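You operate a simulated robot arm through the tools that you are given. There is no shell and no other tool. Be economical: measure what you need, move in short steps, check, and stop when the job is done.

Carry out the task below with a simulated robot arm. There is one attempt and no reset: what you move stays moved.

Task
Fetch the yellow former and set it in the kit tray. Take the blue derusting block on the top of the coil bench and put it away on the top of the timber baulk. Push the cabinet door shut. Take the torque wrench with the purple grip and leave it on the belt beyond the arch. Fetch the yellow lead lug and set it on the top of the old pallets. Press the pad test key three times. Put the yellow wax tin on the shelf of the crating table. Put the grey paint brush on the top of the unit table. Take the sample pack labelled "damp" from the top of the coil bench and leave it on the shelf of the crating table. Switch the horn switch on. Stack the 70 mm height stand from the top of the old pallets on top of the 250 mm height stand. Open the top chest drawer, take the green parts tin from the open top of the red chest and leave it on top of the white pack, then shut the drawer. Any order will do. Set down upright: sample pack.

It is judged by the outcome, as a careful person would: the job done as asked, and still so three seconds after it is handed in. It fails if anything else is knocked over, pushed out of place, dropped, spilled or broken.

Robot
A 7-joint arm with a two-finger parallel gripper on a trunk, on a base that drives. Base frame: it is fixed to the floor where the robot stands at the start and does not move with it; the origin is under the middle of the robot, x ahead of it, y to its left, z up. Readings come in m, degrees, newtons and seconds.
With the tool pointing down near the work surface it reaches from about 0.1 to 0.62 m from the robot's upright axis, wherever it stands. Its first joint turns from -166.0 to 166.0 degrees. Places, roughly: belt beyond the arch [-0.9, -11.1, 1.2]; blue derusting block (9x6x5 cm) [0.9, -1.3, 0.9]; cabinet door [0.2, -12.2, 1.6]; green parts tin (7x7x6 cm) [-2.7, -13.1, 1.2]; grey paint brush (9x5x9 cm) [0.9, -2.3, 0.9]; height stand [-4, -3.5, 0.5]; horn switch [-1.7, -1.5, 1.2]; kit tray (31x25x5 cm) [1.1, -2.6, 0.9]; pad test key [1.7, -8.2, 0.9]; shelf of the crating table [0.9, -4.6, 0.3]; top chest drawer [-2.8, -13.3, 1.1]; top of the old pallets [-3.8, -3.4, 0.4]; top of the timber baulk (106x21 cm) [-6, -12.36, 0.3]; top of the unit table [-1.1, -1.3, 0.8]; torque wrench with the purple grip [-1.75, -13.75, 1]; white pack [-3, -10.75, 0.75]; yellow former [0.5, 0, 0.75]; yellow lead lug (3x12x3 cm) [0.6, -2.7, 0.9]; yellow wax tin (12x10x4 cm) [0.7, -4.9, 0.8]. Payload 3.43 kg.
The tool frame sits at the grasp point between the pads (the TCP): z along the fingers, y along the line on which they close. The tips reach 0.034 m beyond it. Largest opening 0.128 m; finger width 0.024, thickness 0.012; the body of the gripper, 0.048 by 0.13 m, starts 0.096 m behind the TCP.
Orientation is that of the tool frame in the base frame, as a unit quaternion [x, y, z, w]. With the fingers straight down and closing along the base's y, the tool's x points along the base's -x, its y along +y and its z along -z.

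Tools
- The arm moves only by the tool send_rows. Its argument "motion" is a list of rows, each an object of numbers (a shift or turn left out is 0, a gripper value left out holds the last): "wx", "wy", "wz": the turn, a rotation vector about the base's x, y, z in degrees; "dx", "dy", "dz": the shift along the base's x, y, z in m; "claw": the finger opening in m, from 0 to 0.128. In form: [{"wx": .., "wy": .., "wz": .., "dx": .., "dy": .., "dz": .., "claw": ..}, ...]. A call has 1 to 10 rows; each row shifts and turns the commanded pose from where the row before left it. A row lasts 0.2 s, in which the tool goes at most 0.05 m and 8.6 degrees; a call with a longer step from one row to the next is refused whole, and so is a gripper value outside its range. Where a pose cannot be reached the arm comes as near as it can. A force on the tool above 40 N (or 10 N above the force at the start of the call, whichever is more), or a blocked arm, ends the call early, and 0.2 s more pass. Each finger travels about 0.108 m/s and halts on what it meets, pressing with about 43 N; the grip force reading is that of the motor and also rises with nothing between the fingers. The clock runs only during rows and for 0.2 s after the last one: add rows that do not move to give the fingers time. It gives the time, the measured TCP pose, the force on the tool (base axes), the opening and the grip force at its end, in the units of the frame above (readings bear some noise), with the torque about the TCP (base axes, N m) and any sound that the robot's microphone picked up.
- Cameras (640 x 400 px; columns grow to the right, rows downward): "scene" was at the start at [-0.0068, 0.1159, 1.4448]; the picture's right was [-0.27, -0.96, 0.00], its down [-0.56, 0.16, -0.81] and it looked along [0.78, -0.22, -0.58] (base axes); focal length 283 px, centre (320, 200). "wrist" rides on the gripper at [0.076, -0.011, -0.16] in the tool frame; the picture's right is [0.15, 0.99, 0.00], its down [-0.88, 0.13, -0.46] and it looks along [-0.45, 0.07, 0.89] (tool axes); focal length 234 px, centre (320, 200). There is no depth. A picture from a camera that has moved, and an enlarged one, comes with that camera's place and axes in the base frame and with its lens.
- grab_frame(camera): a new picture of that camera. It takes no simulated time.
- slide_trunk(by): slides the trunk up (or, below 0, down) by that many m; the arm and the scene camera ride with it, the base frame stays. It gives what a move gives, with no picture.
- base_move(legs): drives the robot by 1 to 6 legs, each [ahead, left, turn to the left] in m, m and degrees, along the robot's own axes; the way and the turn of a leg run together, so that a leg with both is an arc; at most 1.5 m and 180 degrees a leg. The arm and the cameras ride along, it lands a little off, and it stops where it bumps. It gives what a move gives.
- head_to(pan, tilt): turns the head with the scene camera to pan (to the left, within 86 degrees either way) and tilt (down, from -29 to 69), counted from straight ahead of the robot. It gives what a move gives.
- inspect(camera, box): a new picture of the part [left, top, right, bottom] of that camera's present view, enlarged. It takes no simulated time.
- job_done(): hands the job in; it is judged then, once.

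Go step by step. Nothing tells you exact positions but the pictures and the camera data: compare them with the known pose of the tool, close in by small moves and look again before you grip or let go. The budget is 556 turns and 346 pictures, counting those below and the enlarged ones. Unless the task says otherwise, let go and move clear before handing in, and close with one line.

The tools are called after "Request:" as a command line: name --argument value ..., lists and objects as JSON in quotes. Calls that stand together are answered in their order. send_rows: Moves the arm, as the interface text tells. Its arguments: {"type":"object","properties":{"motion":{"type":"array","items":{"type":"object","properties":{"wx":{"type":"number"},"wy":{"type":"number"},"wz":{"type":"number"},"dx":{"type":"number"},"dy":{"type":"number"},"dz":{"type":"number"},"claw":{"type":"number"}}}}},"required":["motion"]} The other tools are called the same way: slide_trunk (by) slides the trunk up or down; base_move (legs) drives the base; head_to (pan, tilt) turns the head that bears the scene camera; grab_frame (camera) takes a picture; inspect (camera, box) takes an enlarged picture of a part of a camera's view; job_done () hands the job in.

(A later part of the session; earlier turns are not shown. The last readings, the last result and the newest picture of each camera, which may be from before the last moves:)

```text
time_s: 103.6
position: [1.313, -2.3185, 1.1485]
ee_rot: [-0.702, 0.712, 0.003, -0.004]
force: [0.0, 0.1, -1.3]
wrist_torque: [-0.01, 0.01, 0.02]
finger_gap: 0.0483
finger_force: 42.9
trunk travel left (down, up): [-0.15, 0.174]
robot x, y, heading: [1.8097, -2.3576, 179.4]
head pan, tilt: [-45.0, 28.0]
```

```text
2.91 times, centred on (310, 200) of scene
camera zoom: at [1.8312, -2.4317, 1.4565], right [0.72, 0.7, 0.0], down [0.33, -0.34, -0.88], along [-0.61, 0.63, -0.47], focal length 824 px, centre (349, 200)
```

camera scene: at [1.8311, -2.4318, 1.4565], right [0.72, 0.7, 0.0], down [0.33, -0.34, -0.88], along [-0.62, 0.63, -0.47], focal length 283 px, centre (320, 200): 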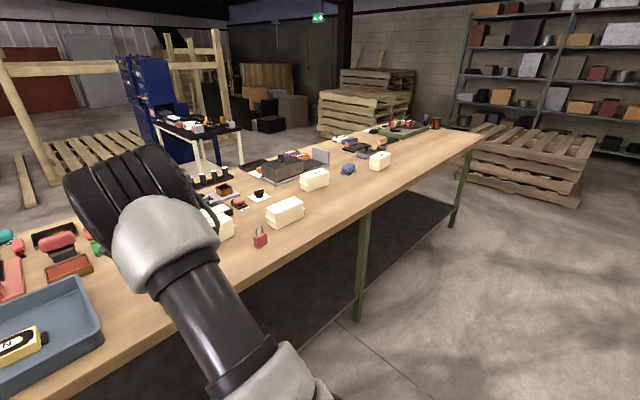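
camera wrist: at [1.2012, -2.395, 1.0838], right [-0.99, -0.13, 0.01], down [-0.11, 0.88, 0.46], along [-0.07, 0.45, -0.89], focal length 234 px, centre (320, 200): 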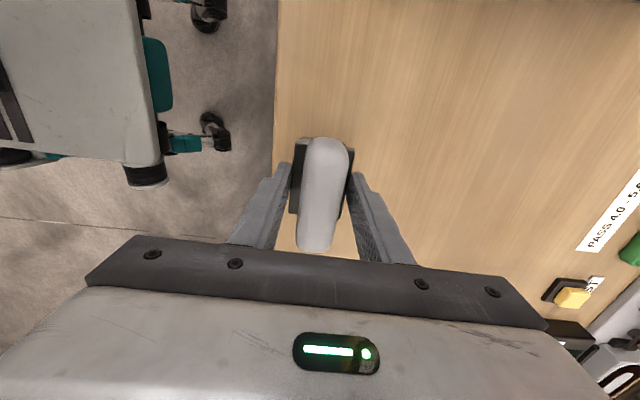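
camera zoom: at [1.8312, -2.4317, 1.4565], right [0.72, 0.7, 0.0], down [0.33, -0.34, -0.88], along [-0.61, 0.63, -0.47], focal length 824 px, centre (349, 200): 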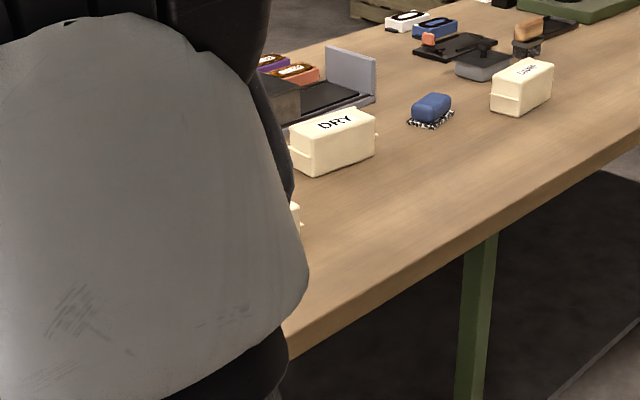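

Request:
inspect --camera "scene" --box '[360, 145, 400, 175]'

```text
13.33 times, centred on (380, 160) of scene
camera zoom: at [1.8312, -2.4317, 1.4565], right [0.72, 0.7, 0.0], down [0.33, -0.34, -0.88], along [-0.61, 0.63, -0.47], focal length 3776 px, centre (-480, 733)
```

zoom: 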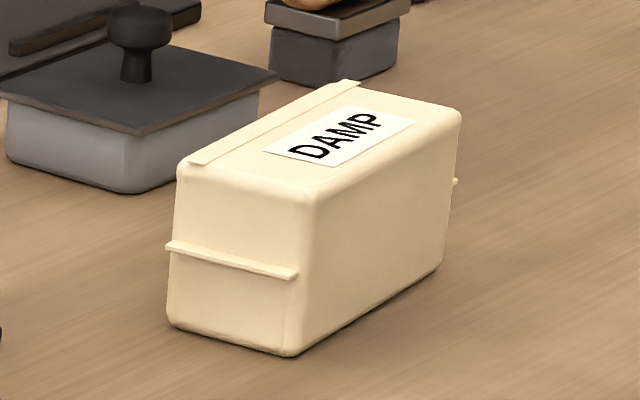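

"DAMP" is the far pack at about (1.06, −1.18). Now I take the brush back through the gap toward the unit table.

Request:
send_rows --motion '[{"dx": 0.045}, {"dx": 0.045}, {"dx": 0.035}]'

Request:
base_move --legs '[[0, 1.03, 0.6], [1.3, 0, 0], [0.5, 0, 0]]'

Request:
head_to --pan -70 --tilt 25

Request:
grab_frame --camera "scene"

```text
time_s: 104.4
position: [1.4357, -2.3173, 1.148]
ee_rot: [-0.703, 0.712, 0.004, -0.003]
force: [-0.2, 0.6, -0.8]
wrist_torque: [0.0, -0.03, 0.0]
finger_gap: 0.0484
finger_force: 42.9
trunk travel left (down, up): [-0.15, 0.174]
robot x, y, heading: [1.8087, -2.3516, 179.2]
head pan, tilt: [-45.0, 28.0]
```

```text
time_s: 123.3
position: [-0.3692, -3.3893, 1.1482]
ee_rot: [0.716, -0.698, -0.004, 0.003]
force: [0.3, 0.2, -0.8]
wrist_torque: [0.01, -0.05, 0.05]
finger_gap: 0.0478
finger_force: 43.0
trunk travel left (down, up): [-0.15, 0.174]
robot x, y, heading: [0.0026, -3.4117, -178.4]
head pan, tilt: [-45.0, 28.0]
```

```text
time_s: 124.2
position: [-0.3696, -3.3897, 1.1497]
ee_rot: [0.717, -0.698, -0.003, 0.003]
force: [-0.9, -0.7, -0.9]
wrist_torque: [0.01, -0.02, 0.02]
finger_gap: 0.0481
finger_force: 43.3
trunk travel left (down, up): [-0.15, 0.174]
robot x, y, heading: [0.0066, -3.4135, -178.6]
head pan, tilt: [-70.0, 25.0]
```

```text
307 pictures are left
camera scene: at [0.0627, -3.465, 1.4613], right [0.93, 0.37, 0.0], down [0.16, -0.39, -0.91], along [-0.33, 0.84, -0.42], focal length 283 px, centre (320, 200)
```

scene: 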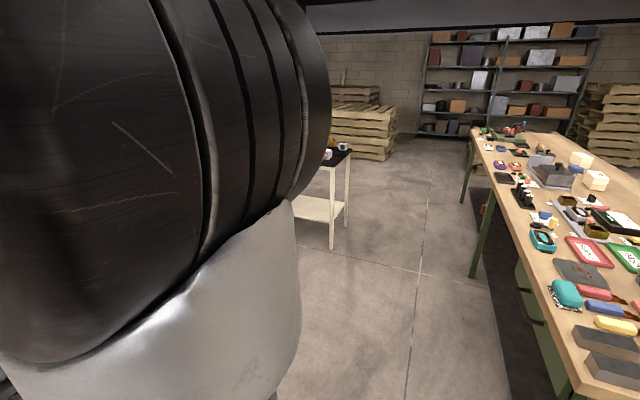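

Request:
base_move --legs '[[-0.02, -1.1, -1.4], [0, -1.0, 0]]'

Request:
head_to --pan 0 --tilt 35

Request:
grab_frame --camera "scene"

Request:
grab_frame --camera "wrist"

```text
time_s: 144.9
position: [-0.3838, -1.247, 1.1496]
ee_rot: [0.715, -0.699, -0.003, 0.003]
force: [-0.3, 1.3, -1.4]
wrist_torque: [-0.01, 0.0, -0.01]
finger_gap: 0.0481
finger_force: 42.6
trunk travel left (down, up): [-0.15, 0.174]
robot x, y, heading: [-0.0116, -1.2702, -178.6]
head pan, tilt: [-70.0, 25.0]
```

```text
time_s: 146.4
position: [-0.3825, -1.2463, 1.1487]
ee_rot: [0.715, -0.699, -0.003, 0.003]
force: [-0.2, -0.9, -2.0]
wrist_torque: [0.01, -0.02, 0.0]
finger_gap: 0.0482
finger_force: 43.2
trunk travel left (down, up): [-0.15, 0.174]
robot x, y, heading: [-0.0077, -1.2735, -178.5]
head pan, tilt: [0.0, 35.0]
```

```text
306 pictures are left
camera scene: at [-0.0064, -1.4109, 1.4456], right [-0.02, 1.0, 0.0], down [0.57, 0.01, -0.82], along [-0.82, -0.02, -0.57], focal length 283 px, centre (320, 200)
```

scene: 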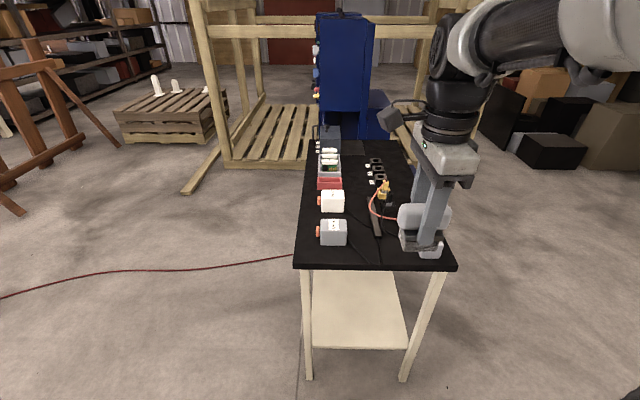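

```text
305 pictures are left
camera wrist: at [-0.3696, -1.3226, 1.3093], right [-0.99, -0.17, 0.01], down [-0.15, 0.88, 0.46], along [-0.09, 0.45, -0.89], focal length 234 px, centre (320, 200)
```

wrist: 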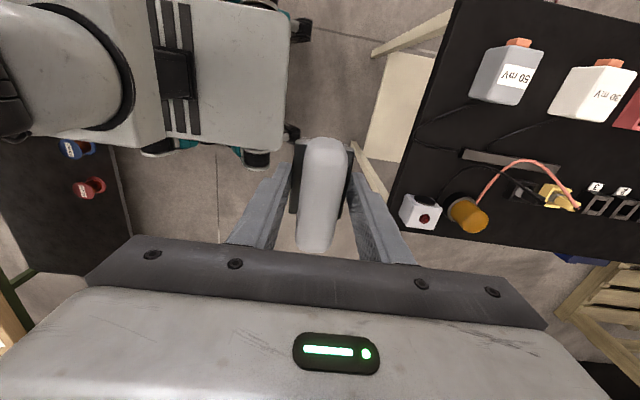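

The unit table has meters, wires and a lamp on it. I'll zoom to find a free spot for the brush.

Request:
inspect --camera "scene" --box '[280, 110, 460, 280]'

Request:
inspect --camera "wrist" --box '[370, 0, 640, 260]'

```text
2.35 times, centred on (370, 195) of scene
camera zoom: at [-0.0064, -1.4109, 1.4456], right [-0.02, 1.0, 0.0], down [0.57, 0.01, -0.82], along [-0.82, -0.02, -0.57], focal length 666 px, centre (202, 212)
```

zoom: 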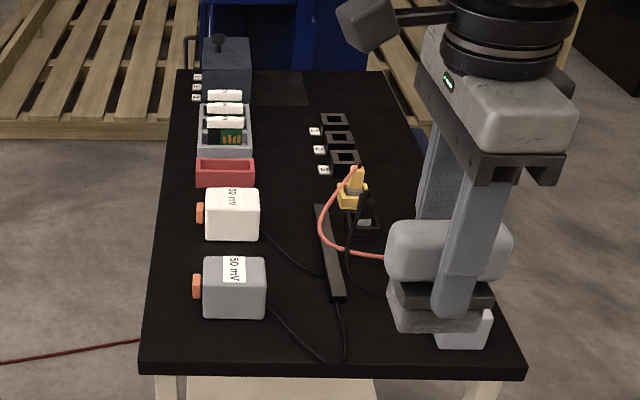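

```text
1.54 times, centred on (505, 130) of wrist
camera zoom: at [-0.3696, -1.3226, 1.3093], right [-0.99, -0.17, 0.01], down [-0.15, 0.88, 0.46], along [-0.09, 0.45, -0.89], focal length 360 px, centre (35, 308)
```

zoom: 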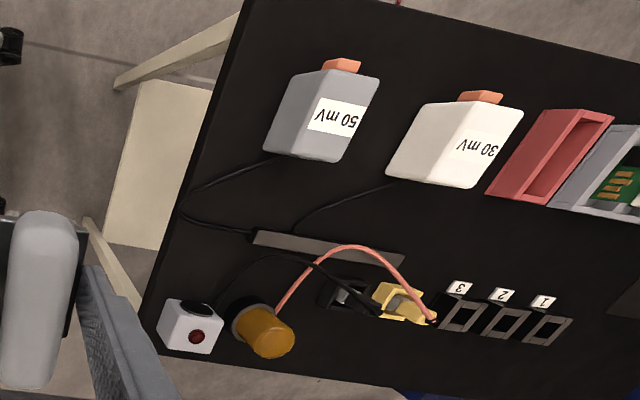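

The best free spot is the strip between the 30 mV box and the sockets (about x −1.0, y −1.28), best reached from the table's −y side. I'll drive around to there facing +y.

Request:
base_move --legs '[[0.2, 0.85, 0], [0, 0, -91], [0, 0.65, 0]]'

Request:
head_to --pan 5 --tilt 35

Request:
grab_frame --camera "scene"

Request:
grab_frame --camera "wrist"

```text
time_s: 165.1
position: [-0.8183, -1.7782, 1.1498]
ee_rot: [-0.023, 1.0, 0.004, 0.0]
force: [-0.3, -0.8, -1.0]
wrist_torque: [0.01, -0.01, 0.0]
finger_gap: 0.0483
finger_force: 43.1
trunk travel left (down, up): [-0.15, 0.174]
robot x, y, heading: [-0.8302, -2.1487, 92.5]
head pan, tilt: [0.0, 35.0]
```

```text
time_s: 165.8
position: [-0.8195, -1.7787, 1.1487]
ee_rot: [-0.023, 1.0, 0.004, 0.0]
force: [0.3, 0.6, -1.3]
wrist_torque: [-0.02, -0.02, 0.03]
finger_gap: 0.048
finger_force: 43.2
trunk travel left (down, up): [-0.15, 0.174]
robot x, y, heading: [-0.836, -2.1498, 92.7]
head pan, tilt: [5.0, 35.0]
```

```text
302 pictures are left
camera scene: at [-0.9832, -2.1622, 1.4456], right [0.99, 0.13, 0.0], down [0.08, -0.57, -0.82], along [-0.11, 0.81, -0.57], focal length 283 px, centre (320, 200)
```

scene: 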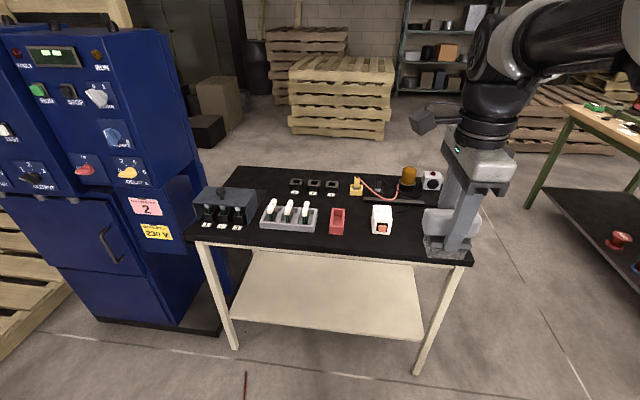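

```text
301 pictures are left
camera wrist: at [-0.8937, -1.7956, 1.3092], right [-0.19, 0.98, 0.01], down [0.87, 0.17, 0.46], along [0.45, 0.09, -0.89], focal length 234 px, centre (320, 200)
```

wrist: 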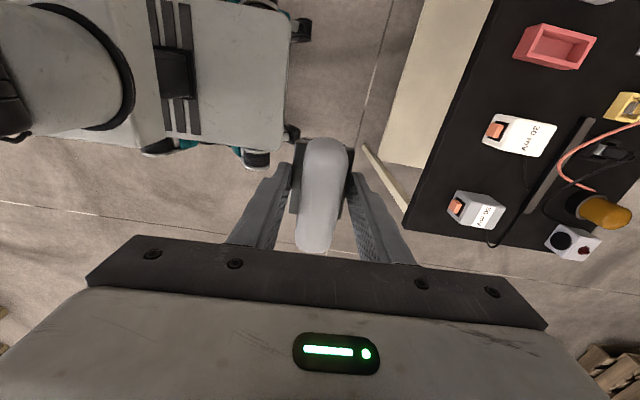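

Request:
inspect --camera "scene" --box '[190, 150, 480, 275]'

Request:
inspect --camera "scene" --box '[0, 20, 200, 260]'

```text
2.21 times, centred on (335, 212) of scene
camera zoom: at [-0.9832, -2.1622, 1.4456], right [0.99, 0.13, 0.0], down [0.08, -0.57, -0.82], along [-0.11, 0.81, -0.57], focal length 625 px, centre (287, 172)
```

zoom: 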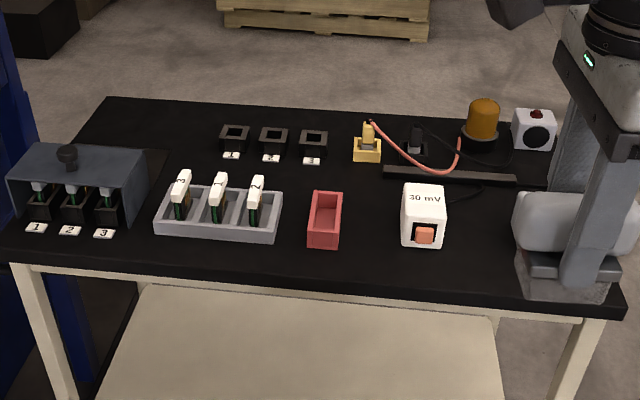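

```text
1.67 times, centred on (100, 140) of scene
camera zoom: at [-0.9832, -2.1622, 1.4456], right [0.99, 0.13, 0.0], down [0.08, -0.57, -0.82], along [-0.11, 0.81, -0.57], focal length 472 px, centre (687, 300)
```

zoom: 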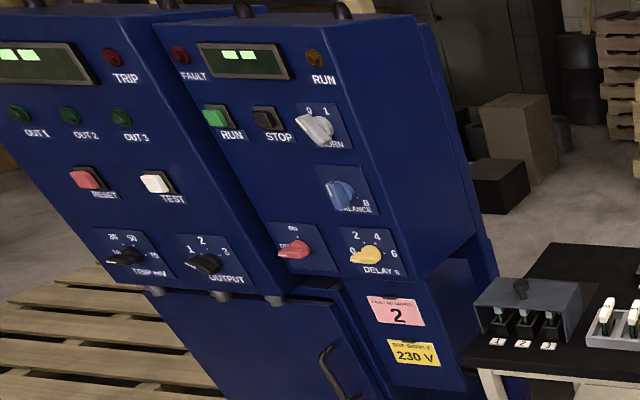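

A clear strip lies between the red tray and the sockets around (−1.0, −1.287). Driving closer, then checking.

Request:
base_move --legs '[[0.29, 0.05, -2.5]]'

Request:
send_rows --motion '[{"dx": -0.03, "dy": 0.03}, {"dx": -0.03, "dy": 0.03}, {"dx": -0.03, "dy": 0.03}, {"dx": -0.02, "dy": 0.03}]'

Request:
grab_frame --camera "wrist"

```text
time_s: 167.8
position: [-0.8583, -1.4951, 1.1486]
ee_rot: [-0.001, 1.0, 0.004, 0.0]
force: [-0.8, -0.2, -0.9]
wrist_torque: [0.01, 0.01, 0.03]
finger_gap: 0.0481
finger_force: 42.8
trunk travel left (down, up): [-0.15, 0.174]
robot x, y, heading: [-0.8895, -1.8685, 90.3]
head pan, tilt: [5.0, 35.0]
```

```text
time_s: 168.8
position: [-0.9689, -1.3745, 1.1497]
ee_rot: [-0.001, 1.0, 0.004, -0.002]
force: [0.1, 0.5, -1.0]
wrist_torque: [0.02, 0.02, -0.03]
finger_gap: 0.048
finger_force: 42.7
trunk travel left (down, up): [-0.15, 0.174]
robot x, y, heading: [-0.8903, -1.8698, 90.3]
head pan, tilt: [5.0, 35.0]
```

```text
298 pictures are left
camera wrist: at [-1.0445, -1.3884, 1.3096], right [-0.15, 0.99, 0.01], down [0.88, 0.13, 0.46], along [0.45, 0.08, -0.89], focal length 234 px, centre (320, 200)
```

wrist: 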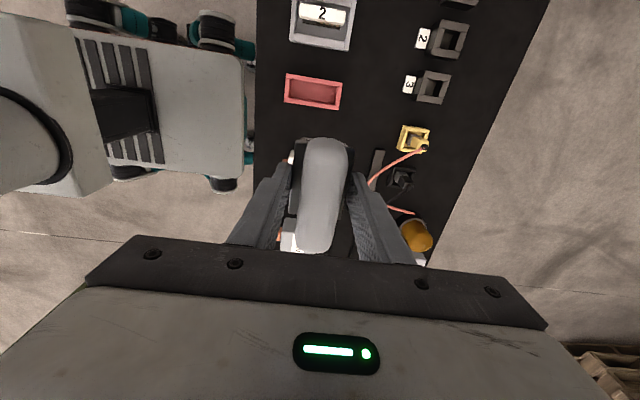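

Request:
send_rows --motion '[{"dx": -0.02, "dy": 0.03}, {"dx": -0.02, "dy": 0.03}, {"dx": -0.011, "dy": 0.031}, {"dz": -0.045}, {"dz": -0.045}, {"dz": -0.045}, {"dz": -0.04}, {}]'

Request:
grab_frame --camera "wrist"

Request:
inspect --camera "scene" --box '[200, 150, 460, 300]'

```text
time_s: 170.6
position: [-1.0197, -1.2861, 0.9747]
ee_rot: [0.0, 1.0, 0.005, 0.0]
force: [-0.8, -1.0, -1.0]
wrist_torque: [0.01, 0.0, -0.02]
finger_gap: 0.0482
finger_force: 43.2
trunk travel left (down, up): [-0.15, 0.174]
robot x, y, heading: [-0.8858, -1.8699, 90.1]
head pan, tilt: [5.0, 35.0]
```

```text
297 pictures are left
camera wrist: at [-1.0957, -1.2987, 1.1353], right [-0.15, 0.99, 0.01], down [0.88, 0.13, 0.46], along [0.45, 0.08, -0.89], focal length 234 px, centre (320, 200)
```

wrist: 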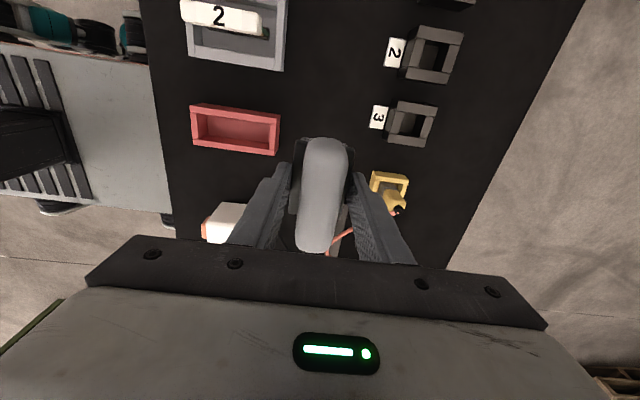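

```text
2.46 times, centred on (330, 225) of scene
camera zoom: at [-1.0398, -1.872, 1.4456], right [1.0, 0.09, 0.0], down [0.05, -0.57, -0.82], along [-0.07, 0.82, -0.57], focal length 697 px, centre (295, 138)
```

zoom: 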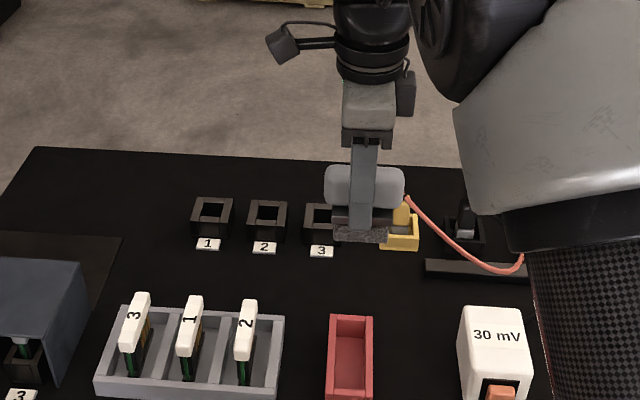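

Request:
send_rows --motion '[{"dz": -0.04, "dy": 0.002}, {"dz": -0.04}, {"dz": -0.01}, {"dz": -0.004}, {}]'

Request:
grab_frame --camera "wrist"

Request:
inspect --camera "scene" --box '[270, 190, 430, 300]'

```text
time_s: 171.8
position: [-1.019, -1.2821, 0.8811]
ee_rot: [-0.001, 1.0, 0.004, 0.0]
force: [0.9, -1.0, -0.7]
wrist_torque: [0.0, 0.0, -0.04]
finger_gap: 0.048
finger_force: 43.0
trunk travel left (down, up): [-0.15, 0.174]
robot x, y, heading: [-0.89, -1.8726, 90.2]
head pan, tilt: [5.0, 35.0]
```

```text
295 pictures are left
camera wrist: at [-1.0947, -1.2959, 1.0408], right [-0.15, 0.99, 0.01], down [0.88, 0.13, 0.46], along [0.45, 0.08, -0.89], focal length 234 px, centre (320, 200)
```

wrist: 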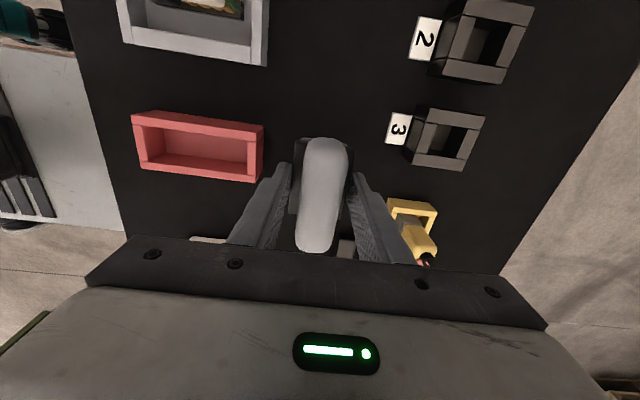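

```text
3.64 times, centred on (350, 245) of scene
camera zoom: at [-1.0398, -1.8721, 1.4455], right [1.0, 0.09, 0.0], down [0.05, -0.57, -0.82], along [-0.07, 0.82, -0.57], focal length 1030 px, centre (211, 36)
```

zoom: 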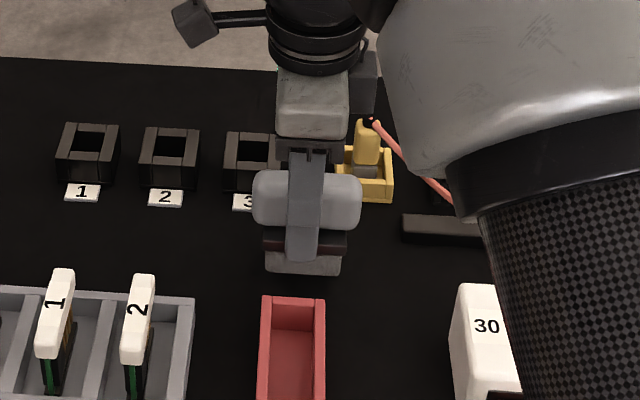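

Request:
send_rows --motion '[{"dz": -0.003}, {"dz": -0.003}, {"dz": -0.003}, {}]'

```text
time_s: 172.8
position: [-1.0187, -1.284, 0.8702]
ee_rot: [-0.001, 1.0, 0.004, 0.0]
force: [-0.3, -0.3, -2.1]
wrist_torque: [0.02, 0.03, 0.01]
finger_gap: 0.0482
finger_force: 43.2
trunk travel left (down, up): [-0.15, 0.174]
robot x, y, heading: [-0.8894, -1.8679, 90.2]
head pan, tilt: [5.0, 35.0]
```

Request:
send_rows --motion '[{"dz": -0.003}, {"dz": -0.003}, {"dz": -0.002}, {}]'

```text
time_s: 173.8
position: [-1.0199, -1.2836, 0.8649]
ee_rot: [-0.001, 1.0, 0.005, 0.0]
force: [0.6, -2.2, 5.3]
wrist_torque: [-0.22, -0.17, 0.02]
finger_gap: 0.0482
finger_force: 42.5
trunk travel left (down, up): [-0.15, 0.174]
robot x, y, heading: [-0.8913, -1.867, 90.0]
head pan, tilt: [5.0, 35.0]
```

Contact. Releasing with a small opening and rising.

Request:
send_rows --motion '[{"dz": -0.001}, {"claw": 0.052}, {"claw": 0.062}, {}, {"dz": 0.03}, {"dz": 0.04}, {"dz": 0.045}, {"dz": 0.045}, {"dz": 0.045}]'

Request:
grab_frame --camera "wrist"

```text
time_s: 175.8
position: [-1.0167, -1.2852, 1.0671]
ee_rot: [-0.001, 1.0, 0.004, 0.0]
force: [-0.1, 0.2, -0.4]
wrist_torque: [-0.01, -0.02, 0.03]
finger_gap: 0.062
finger_force: 0.0
trunk travel left (down, up): [-0.15, 0.174]
robot x, y, heading: [-0.895, -1.8717, 90.1]
head pan, tilt: [5.0, 35.0]
```

```text
293 pictures are left
camera wrist: at [-1.0939, -1.2969, 1.2285], right [-0.15, 0.99, 0.01], down [0.88, 0.13, 0.46], along [0.45, 0.07, -0.89], focal length 234 px, centre (320, 200)
```

wrist: 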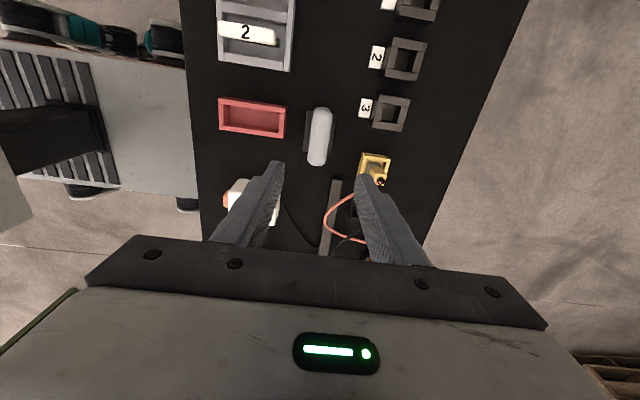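

The brush stands on the unit table. Next the horn switch on the blue cabinet (knob near (−1.70, −1.45, 1.23)); I'll raise the arm, back off a little and look at the floor hose and the panel.

Request:
send_rows --motion '[{"dz": 0.04, "dy": -0.02}, {"dz": 0.04, "dy": -0.03}, {"dy": -0.045}, {"dy": -0.045}, {"dy": -0.045}, {"dx": 0.04, "dy": -0.02}, {"dx": 0.04}]'

Request:
base_move --legs '[[-0.25, 0, 0]]'

Request:
head_to --pan 50 --tilt 30

Request:
grab_frame --camera "scene"

```text
time_s: 177.3
position: [-0.9384, -1.4884, 1.1462]
ee_rot: [-0.001, 1.0, 0.004, -0.001]
force: [-0.1, 0.0, -0.4]
wrist_torque: [0.0, 0.04, 0.02]
finger_gap: 0.0623
finger_force: 0.1
trunk travel left (down, up): [-0.15, 0.174]
robot x, y, heading: [-0.8922, -1.8704, 90.1]
head pan, tilt: [5.0, 35.0]
```

```text
time_s: 179.2
position: [-0.9389, -1.746, 1.1475]
ee_rot: [-0.001, 1.0, 0.004, -0.001]
force: [-0.4, 0.5, -0.2]
wrist_torque: [-0.02, -0.01, -0.04]
finger_gap: 0.0619
finger_force: 0.2
trunk travel left (down, up): [-0.15, 0.174]
robot x, y, heading: [-0.8919, -2.1272, 90.0]
head pan, tilt: [5.0, 35.0]
```

```text
time_s: 180.3
position: [-0.9384, -1.7452, 1.1477]
ee_rot: [-0.001, 1.0, 0.004, 0.001]
force: [0.2, 0.3, -0.2]
wrist_torque: [0.01, -0.01, 0.0]
finger_gap: 0.0621
finger_force: 0.1
trunk travel left (down, up): [-0.15, 0.174]
robot x, y, heading: [-0.892, -2.1264, 89.9]
head pan, tilt: [50.0, 30.0]
```

```text
292 pictures are left
camera scene: at [-1.1009, -2.1593, 1.4533], right [0.64, 0.77, 0.0], down [0.38, -0.32, -0.87], along [-0.66, 0.56, -0.5], focal length 283 px, centre (320, 200)
```

scene: 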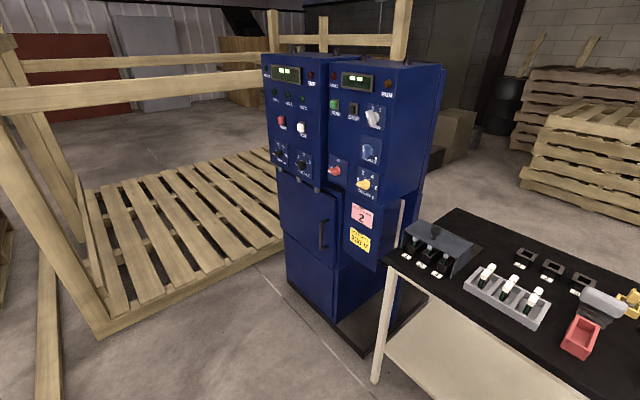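

The cabinet front faces −y; the horn knob triangulates to about (−1.638, −1.507, 1.252). I'll check the hose on the floor to my left before driving there.

Request:
head_to --pan 80 --tilt 50

Request:
grab_frame --camera "scene"

```text
time_s: 181.3
position: [-0.9375, -1.7463, 1.147]
ee_rot: [-0.001, 1.0, 0.004, -0.001]
force: [-0.1, 0.3, 0.4]
wrist_torque: [-0.01, -0.01, -0.02]
finger_gap: 0.0619
finger_force: 0.0
trunk travel left (down, up): [-0.15, 0.174]
robot x, y, heading: [-0.8892, -2.1284, 90.3]
head pan, tilt: [80.0, 50.0]
```

```text
291 pictures are left
camera scene: at [-1.1074, -2.2041, 1.4239], right [0.17, 0.98, 0.0], down [0.75, -0.13, -0.64], along [-0.63, 0.11, -0.77], focal length 283 px, centre (320, 200)
```

scene: 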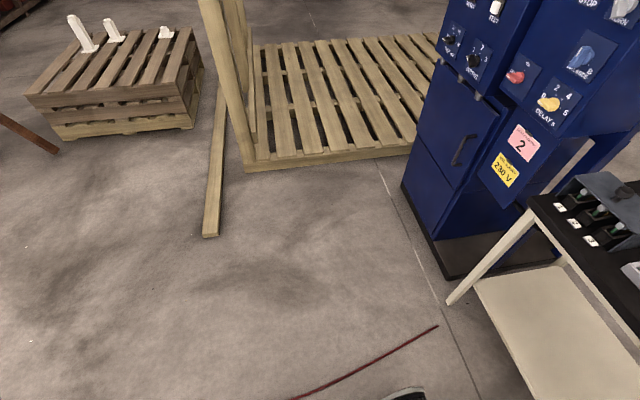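

The hose is a thin line on the floor ending near (−1.41, −1.59); I'll roll gently over it to stand in front of the panel at x≈−1.62, keeping clear of the beam at (−2.15, −2.69).

Request:
base_move --legs '[[0, 0.73, 0]]'

Request:
head_to --pan 0 --tilt 15

Request:
grab_frame --camera "scene"

```text
time_s: 188.8
position: [-1.6812, -1.7523, 1.147]
ee_rot: [-0.007, 1.0, 0.004, 0.0]
force: [0.5, -0.4, 1.1]
wrist_torque: [0.03, -0.01, -0.04]
finger_gap: 0.062
finger_force: 0.0
trunk travel left (down, up): [-0.15, 0.174]
robot x, y, heading: [-1.6274, -2.1333, 91.0]
head pan, tilt: [80.0, 50.0]
```

```text
time_s: 190.3
position: [-1.6823, -1.7531, 1.1476]
ee_rot: [-0.008, 1.0, 0.004, 0.0]
force: [-0.1, -0.4, -0.7]
wrist_torque: [0.01, 0.01, -0.02]
finger_gap: 0.062
finger_force: 0.1
trunk travel left (down, up): [-0.15, 0.174]
robot x, y, heading: [-1.6273, -2.1343, 91.0]
head pan, tilt: [0.0, 15.0]
```

```text
290 pictures are left
camera scene: at [-1.7694, -2.1328, 1.4775], right [1.0, 0.02, 0.0], down [0.0, -0.26, -0.97], along [-0.02, 0.97, -0.26], focal length 283 px, centre (320, 200)
```

scene: 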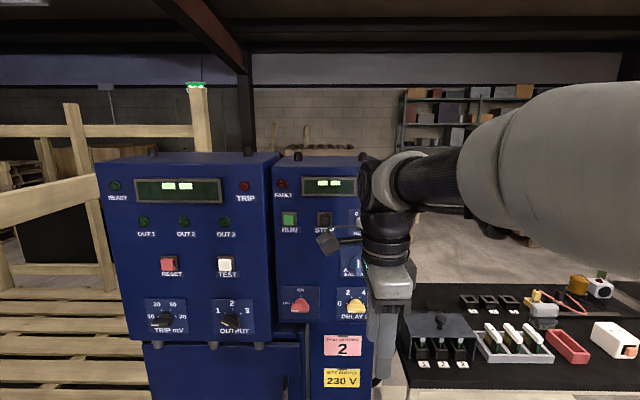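

The panel is square to me, but the arm hides the horn knob. I'll swing the tool to horizontal, pointing at the panel, and use the wrist camera.

Request:
send_rows --motion '[{"wx": 8.6, "dz": 0.01, "dx": 0.004, "dy": 0.006}, {"wx": 8.6, "dz": 0.01, "dx": 0.004, "dy": 0.006}, {"wx": 8.6, "dz": 0.01, "dx": 0.004, "dy": 0.006}, {"wx": 8.6, "dz": 0.01, "dx": 0.004, "dy": 0.006}, {"wx": 8.6, "dz": 0.01, "dx": 0.004, "dy": 0.006}, {"wx": 8.6, "dz": 0.01, "dx": 0.004, "dy": 0.006}, {"wx": 8.6, "dz": 0.01, "dx": 0.004, "dy": 0.006}, {"wx": 8.6, "dz": 0.01, "dx": 0.004, "dy": 0.006}, {"wx": 8.6, "dz": 0.01, "dx": 0.004, "dy": 0.006}, {"wx": 8.6, "dz": 0.01, "dx": 0.004, "dy": 0.006}]'

Request:
grab_frame --camera "wrist"

Request:
grab_frame --camera "scene"

```text
time_s: 192.5
position: [-1.643, -1.6741, 1.2671]
ee_rot: [-0.007, 0.729, 0.684, 0.005]
force: [0.2, -0.4, -1.0]
wrist_torque: [0.01, 0.04, 0.01]
finger_gap: 0.0621
finger_force: 0.0
out of reach, approached as far as the arm can: row 9, 10
trunk travel left (down, up): [-0.15, 0.174]
robot x, y, heading: [-1.6255, -2.1322, 91.0]
head pan, tilt: [0.0, 15.0]
```

```text
289 pictures are left
camera wrist: at [-1.7184, -1.8348, 1.2642], right [-0.16, 0.06, 0.98], down [0.88, -0.45, 0.17], along [0.45, 0.89, 0.02], focal length 234 px, centre (320, 200)
```

wrist: 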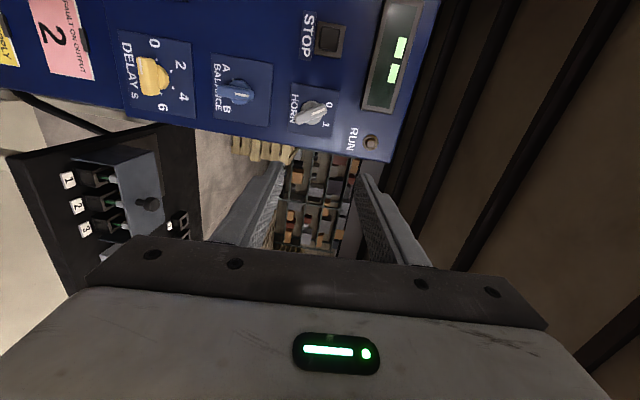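

```text
288 pictures are left
camera scene: at [-1.7694, -2.1328, 1.4775], right [1.0, 0.02, 0.0], down [0.0, -0.26, -0.97], along [-0.02, 0.97, -0.26], focal length 283 px, centre (320, 200)
```

scene: 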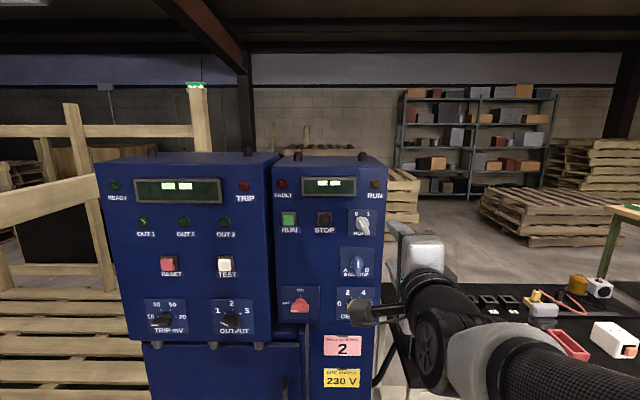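

Request:
inspect --camera "wrist" --box '[200, 40, 400, 170]'

Request:
inspect --camera "scene" --box '[270, 160, 400, 330]'

```text
3.08 times, centred on (300, 105) of wrist
camera zoom: at [-1.7184, -1.8348, 1.2642], right [-0.16, 0.06, 0.98], down [0.88, -0.45, 0.17], along [0.45, 0.89, 0.02], focal length 720 px, centre (382, 492)
```

zoom: 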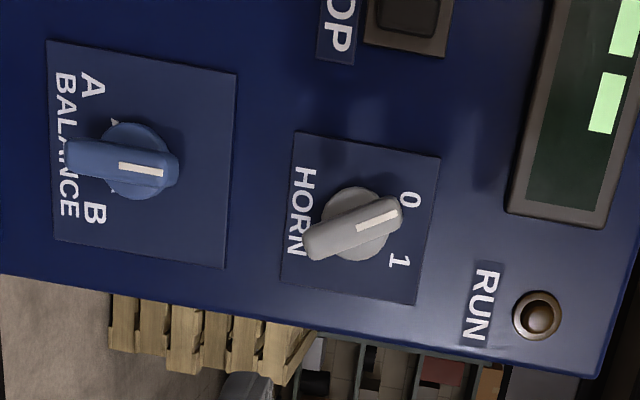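

```text
2.35 times, centred on (335, 245) of scene
camera zoom: at [-1.7694, -2.1328, 1.4775], right [1.0, 0.02, 0.0], down [0.0, -0.26, -0.97], along [-0.02, 0.97, -0.26], focal length 666 px, centre (285, 94)
```

zoom: 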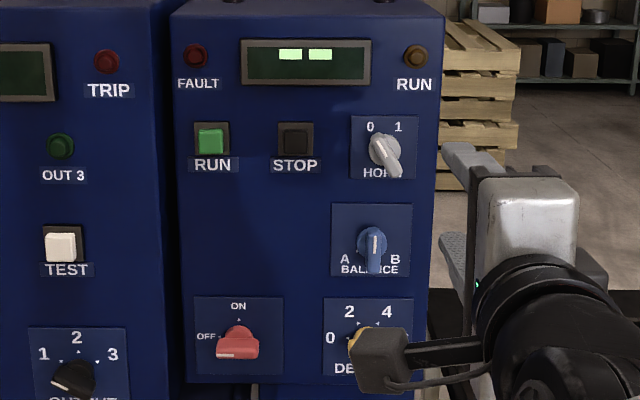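

The horn knob's pointer stands at "0", about 30° left of vertical; I must turn it about 60° clockwise to "1". I'll rotate the tool so the fingers straddle the knob's bar.

Request:
send_rows --motion '[{"wy": 8.5, "dx": -0.006, "dz": -0.003}, {"wy": 8.5, "dx": -0.006, "dz": -0.003}, {"wy": 8.5, "dx": -0.006, "dz": -0.003}, {"wy": 8.5, "dx": -0.006, "dz": -0.003}, {"wy": 8.5, "dx": -0.006, "dz": -0.003}, {"wy": 8.5, "dx": -0.005, "dz": -0.003}, {"wy": 8.5, "dx": -0.005, "dz": -0.002}, {"wx": 3.5, "claw": 0.05}, {}]'

Request:
grab_frame --camera "wrist"

Request:
grab_frame --camera "scene"

```text
time_s: 194.5
position: [-1.6867, -1.6556, 1.2647]
ee_rot: [0.324, 0.617, 0.616, -0.367]
force: [-0.7, -0.4, -0.4]
wrist_torque: [0.0, -0.01, 0.0]
finger_gap: 0.0499
finger_force: 0.1
out of reach, approached as far as the arm can: row 2, 4, 6, 8
trunk travel left (down, up): [-0.15, 0.174]
robot x, y, heading: [-1.6293, -2.1352, 91.0]
head pan, tilt: [0.0, 15.0]
```

```text
285 pictures are left
camera wrist: at [-1.7281, -1.8195, 1.3188], right [0.77, 0.02, 0.64], down [0.59, -0.4, -0.7], along [0.24, 0.91, -0.32], focal length 234 px, centre (320, 200)
```

wrist: 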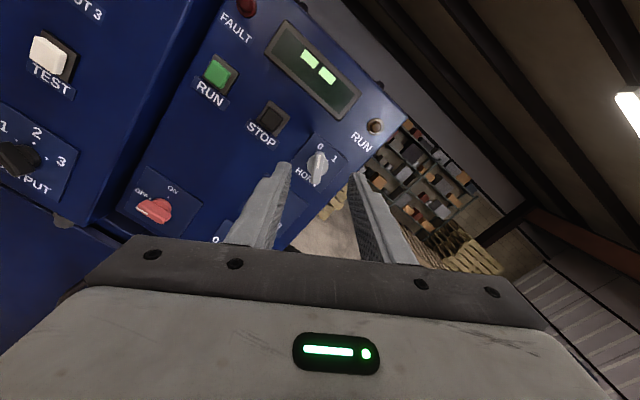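

```text
284 pictures are left
camera scene: at [-1.7694, -2.1327, 1.4775], right [1.0, 0.02, 0.0], down [0.0, -0.26, -0.97], along [-0.02, 0.97, -0.26], focal length 283 px, centre (320, 200)
```

scene: 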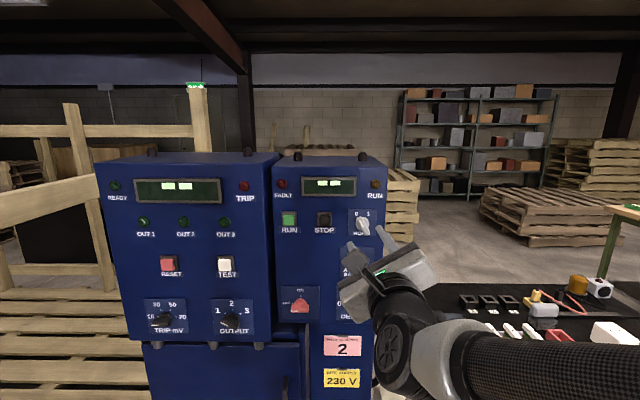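

Request:
send_rows --motion '[{"dy": 0.04, "dz": 0.01}, {"dy": 0.04, "dz": 0.01}, {"dy": 0.03}, {}]'

Request:
grab_frame --camera "wrist"

```text
time_s: 195.5
position: [-1.6883, -1.5445, 1.2847]
ee_rot: [0.325, 0.616, 0.618, -0.366]
force: [0.4, 0.2, -0.1]
wrist_torque: [0.01, -0.02, 0.03]
finger_gap: 0.0496
finger_force: 0.0
trunk travel left (down, up): [-0.15, 0.174]
robot x, y, heading: [-1.6266, -2.1328, 91.1]
head pan, tilt: [0.0, 15.0]
```

```text
283 pictures are left
camera wrist: at [-1.7295, -1.7094, 1.3382], right [0.77, 0.02, 0.64], down [0.59, -0.4, -0.7], along [0.24, 0.91, -0.32], focal length 234 px, centre (320, 200)
```

wrist: 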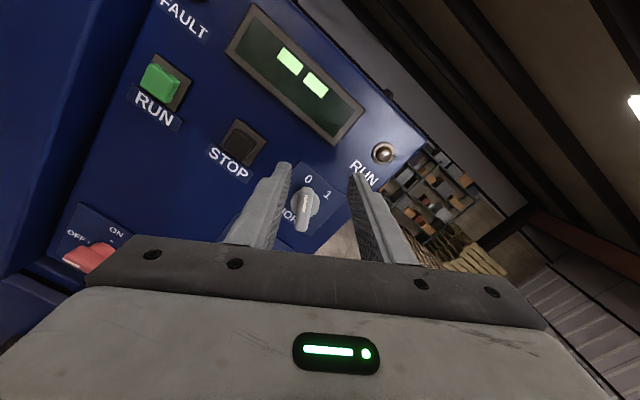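

Refined: the knob is at about (−1.67, −1.415, 1.222). I'll shift sideways and down to line up, still standing off.

Request:
send_rows --motion '[{"dx": 0.012, "dz": -0.033}, {"dx": 0.012, "dz": -0.033}, {}]'

Request:
inspect --camera "wrist" --box '[220, 80, 420, 250]'

```text
time_s: 196.3
position: [-1.662, -1.5452, 1.218]
ee_rot: [0.324, 0.616, 0.617, -0.367]
force: [-0.1, 0.5, 0.2]
wrist_torque: [0.01, 0.03, 0.03]
finger_gap: 0.0501
finger_force: 0.0
trunk travel left (down, up): [-0.15, 0.174]
robot x, y, heading: [-1.6267, -2.1346, 91.3]
head pan, tilt: [0.0, 15.0]
```

```text
2.35 times, centred on (320, 165) of wrist
camera zoom: at [-1.7037, -1.7093, 1.2722], right [0.77, 0.02, 0.64], down [0.59, -0.4, -0.7], along [0.24, 0.91, -0.32], focal length 551 px, centre (320, 282)
```

zoom: 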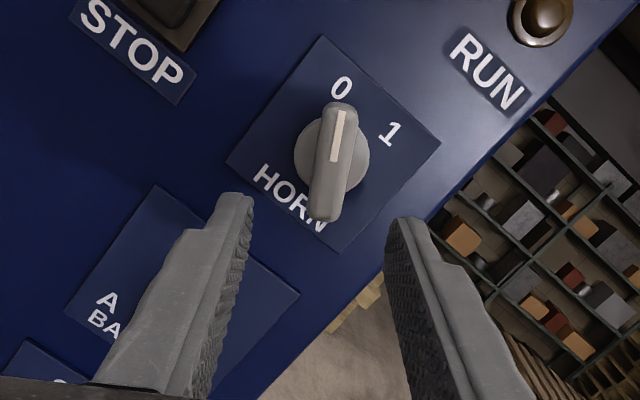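

Request:
send_rows --motion '[{"dy": 0.04, "dx": -0.003, "dz": 0.004}, {"dy": 0.035, "dx": -0.002, "dz": 0.004}, {"dy": 0.015}, {}]'

Request:
inspect --camera "wrist" --box '[220, 80, 420, 250]'

```text
time_s: 196.9
position: [-1.6667, -1.4884, 1.2267]
ee_rot: [0.324, 0.617, 0.617, -0.367]
force: [0.2, -28.4, 5.6]
wrist_torque: [0.38, -0.09, -0.81]
finger_gap: 0.0507
finger_force: 0.8
trunk travel left (down, up): [-0.15, 0.174]
robot x, y, heading: [-1.6252, -2.1356, 91.0]
head pan, tilt: [0.0, 15.0]
stopped in row 2: the force on the tool passed its limit at 80 N (the readings are from after the stop); the commanded pose is now the measured one
```

```text
2.35 times, centred on (320, 165) of wrist
camera zoom: at [-1.7074, -1.652, 1.2793], right [0.77, 0.02, 0.64], down [0.59, -0.4, -0.7], along [0.25, 0.91, -0.32], focal length 551 px, centre (320, 282)
```

zoom: 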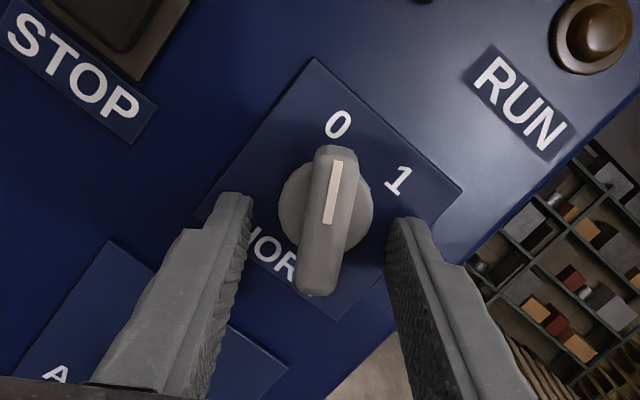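

The tips touched the panel at y≈−1.454; the knob's bar is between the fingers. I'll back off 6 mm and close on it.

Request:
send_rows --motion '[{"dy": -0.006}, {"claw": 0.03}, {"claw": 0.01}, {"claw": 0.005}, {}]'

Request:
inspect --camera "wrist" --box '[220, 80, 420, 250]'

```text
time_s: 198.1
position: [-1.664, -1.4879, 1.2204]
ee_rot: [0.327, 0.618, 0.616, -0.364]
force: [12.4, 7.4, -0.1]
wrist_torque: [-0.12, 0.19, -1.12]
finger_gap: 0.031
finger_force: 44.8
trunk travel left (down, up): [-0.15, 0.174]
robot x, y, heading: [-1.6262, -2.1363, 91.2]
head pan, tilt: [0.0, 15.0]
```

```text
2.35 times, centred on (320, 165) of wrist
camera zoom: at [-1.7047, -1.6523, 1.2765], right [0.77, 0.02, 0.64], down [0.59, -0.41, -0.69], along [0.25, 0.91, -0.33], focal length 551 px, centre (320, 282)
```

zoom: 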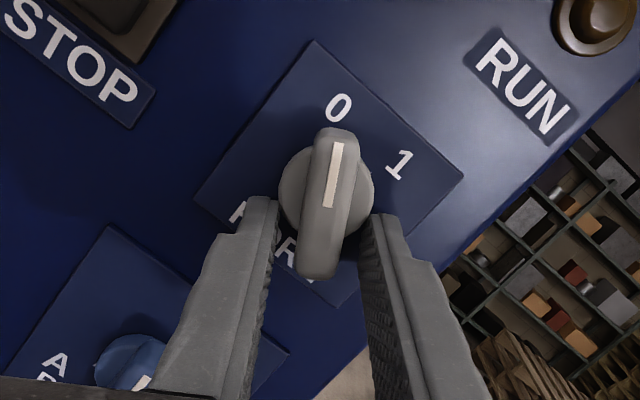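

The fingers hold the knob's round base (31 mm). I'll open, retreat ~13 mm and close on the raised bar instead.

Request:
send_rows --motion '[{"claw": 0.045}, {"dy": -0.013, "dz": 0.003}, {}, {"claw": 0.02}, {"claw": 0.005}, {}, {}]'

Request:
inspect --camera "wrist" --box '[220, 80, 420, 250]'

```text
time_s: 199.7
position: [-1.667, -1.5018, 1.2256]
ee_rot: [0.326, 0.617, 0.616, -0.366]
force: [2.3, 2.2, 5.9]
wrist_torque: [0.43, 1.02, -0.84]
finger_gap: 0.0154
finger_force: 45.0
trunk travel left (down, up): [-0.15, 0.174]
robot x, y, heading: [-1.6302, -2.133, 90.7]
head pan, tilt: [0.0, 15.0]
```

```text
2.35 times, centred on (320, 165) of wrist
camera zoom: at [-1.7074, -1.6665, 1.2803], right [0.77, 0.02, 0.64], down [0.59, -0.41, -0.7], along [0.25, 0.91, -0.33], focal length 551 px, centre (320, 282)
```

zoom: 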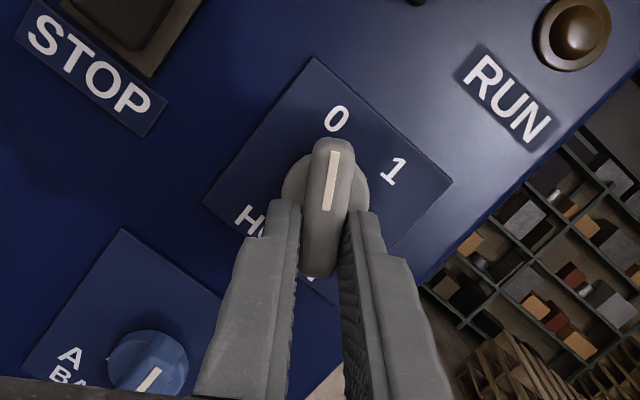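

Now gripping the bar (15 mm). Turning clockwise about 60° around the knob's axis.

Request:
send_rows --motion '[{"wy": 8.0, "dx": -0.0012}, {"wy": 8.0, "dx": -0.0012}, {"wy": 8.0, "dx": -0.0012}, {"wy": 8.0, "dx": -0.0012}, {"wy": 8.0, "dx": -0.0012}, {"wy": 8.0, "dx": -0.0012}, {"wy": 8.0, "dx": -0.0012}, {"wy": 6.0, "dx": -0.001}, {}]'

Request:
inspect --camera "wrist" --box '[220, 80, 420, 250]'

```text
time_s: 200.9
position: [-1.6731, -1.5032, 1.2245]
ee_rot: [-0.501, -0.471, -0.487, 0.539]
force: [5.6, -12.8, 4.4]
wrist_torque: [-0.15, 0.04, -1.18]
finger_gap: 0.0149
finger_force: 45.4
trunk travel left (down, up): [-0.15, 0.174]
robot x, y, heading: [-1.6283, -2.1378, 90.9]
head pan, tilt: [0.0, 15.0]
stopped in row 5: the force on the tool passed its limit at 45 N (the readings are from after the stop); the commanded pose is now the measured one
```

```text
2.35 times, centred on (320, 165) of wrist
camera zoom: at [-1.6747, -1.6667, 1.2917], right [1.0, 0.02, 0.07], down [0.07, -0.41, -0.91], along [0.01, 0.91, -0.41], focal length 551 px, centre (320, 282)
```

zoom: 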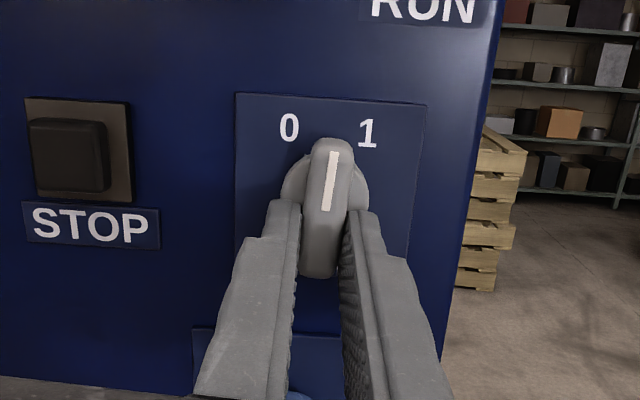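

Half way, the knob follows. Continuing.

Request:
send_rows --motion '[{"wy": 6.0, "dx": -0.001}, {"wy": 6.0, "dx": -0.001}, {"wy": 6.0, "dx": -0.001}, {"wy": 6.0, "dx": -0.001}, {"wy": 6.0, "dx": -0.001}]'

Request:
inspect --camera "wrist" --box '[220, 80, 420, 250]'

```text
time_s: 202.1
position: [-1.6788, -1.5021, 1.225]
ee_rot: [-0.608, -0.315, -0.34, 0.645]
force: [15.0, -11.2, 14.5]
wrist_torque: [-0.49, -1.2, -0.84]
finger_gap: 0.0164
finger_force: 45.1
trunk travel left (down, up): [-0.15, 0.174]
robot x, y, heading: [-1.6267, -2.1319, 90.8]
head pan, tilt: [0.0, 15.0]
```

```text
2.35 times, centred on (320, 165) of wrist
camera zoom: at [-1.6454, -1.667, 1.2836], right [0.9, 0.02, -0.44], down [-0.4, -0.4, -0.82], along [-0.2, 0.92, -0.35], focal length 551 px, centre (320, 282)
```

zoom: 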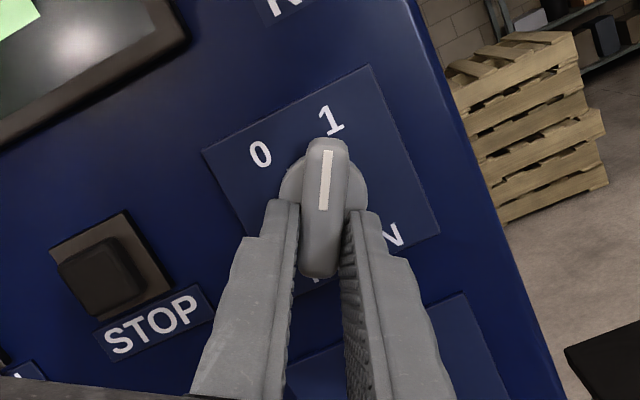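

The pointer is on "1" and up against its stop. Releasing and backing away to verify.

Request:
send_rows --motion '[{"claw": 0.03}, {"claw": 0.05}, {"dy": -0.03}, {"dy": -0.04}, {"dy": -0.04}]'

Request:
grab_frame --camera "wrist"

```text
time_s: 203.3
position: [-1.6817, -1.611, 1.224]
ee_rot: [-0.609, -0.317, -0.339, 0.644]
force: [-0.4, 0.0, 0.5]
wrist_torque: [0.0, 0.03, -0.04]
finger_gap: 0.0501
finger_force: 0.0
trunk travel left (down, up): [-0.15, 0.174]
robot x, y, heading: [-1.6258, -2.133, 90.7]
head pan, tilt: [0.0, 15.0]
```

```text
276 pictures are left
camera wrist: at [-1.6483, -1.774, 1.2836], right [0.9, 0.02, -0.44], down [-0.39, -0.41, -0.82], along [-0.2, 0.91, -0.36], focal length 234 px, centre (320, 200)
```

wrist: 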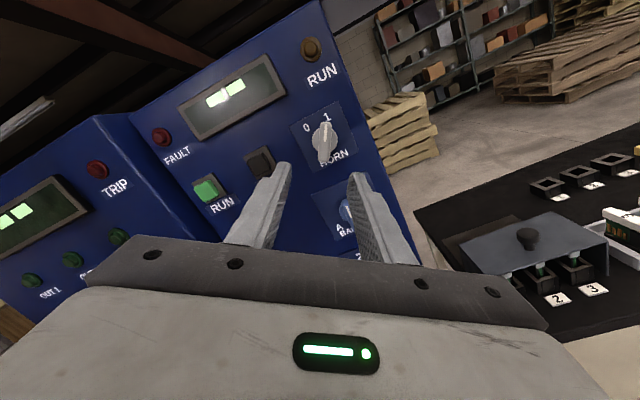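

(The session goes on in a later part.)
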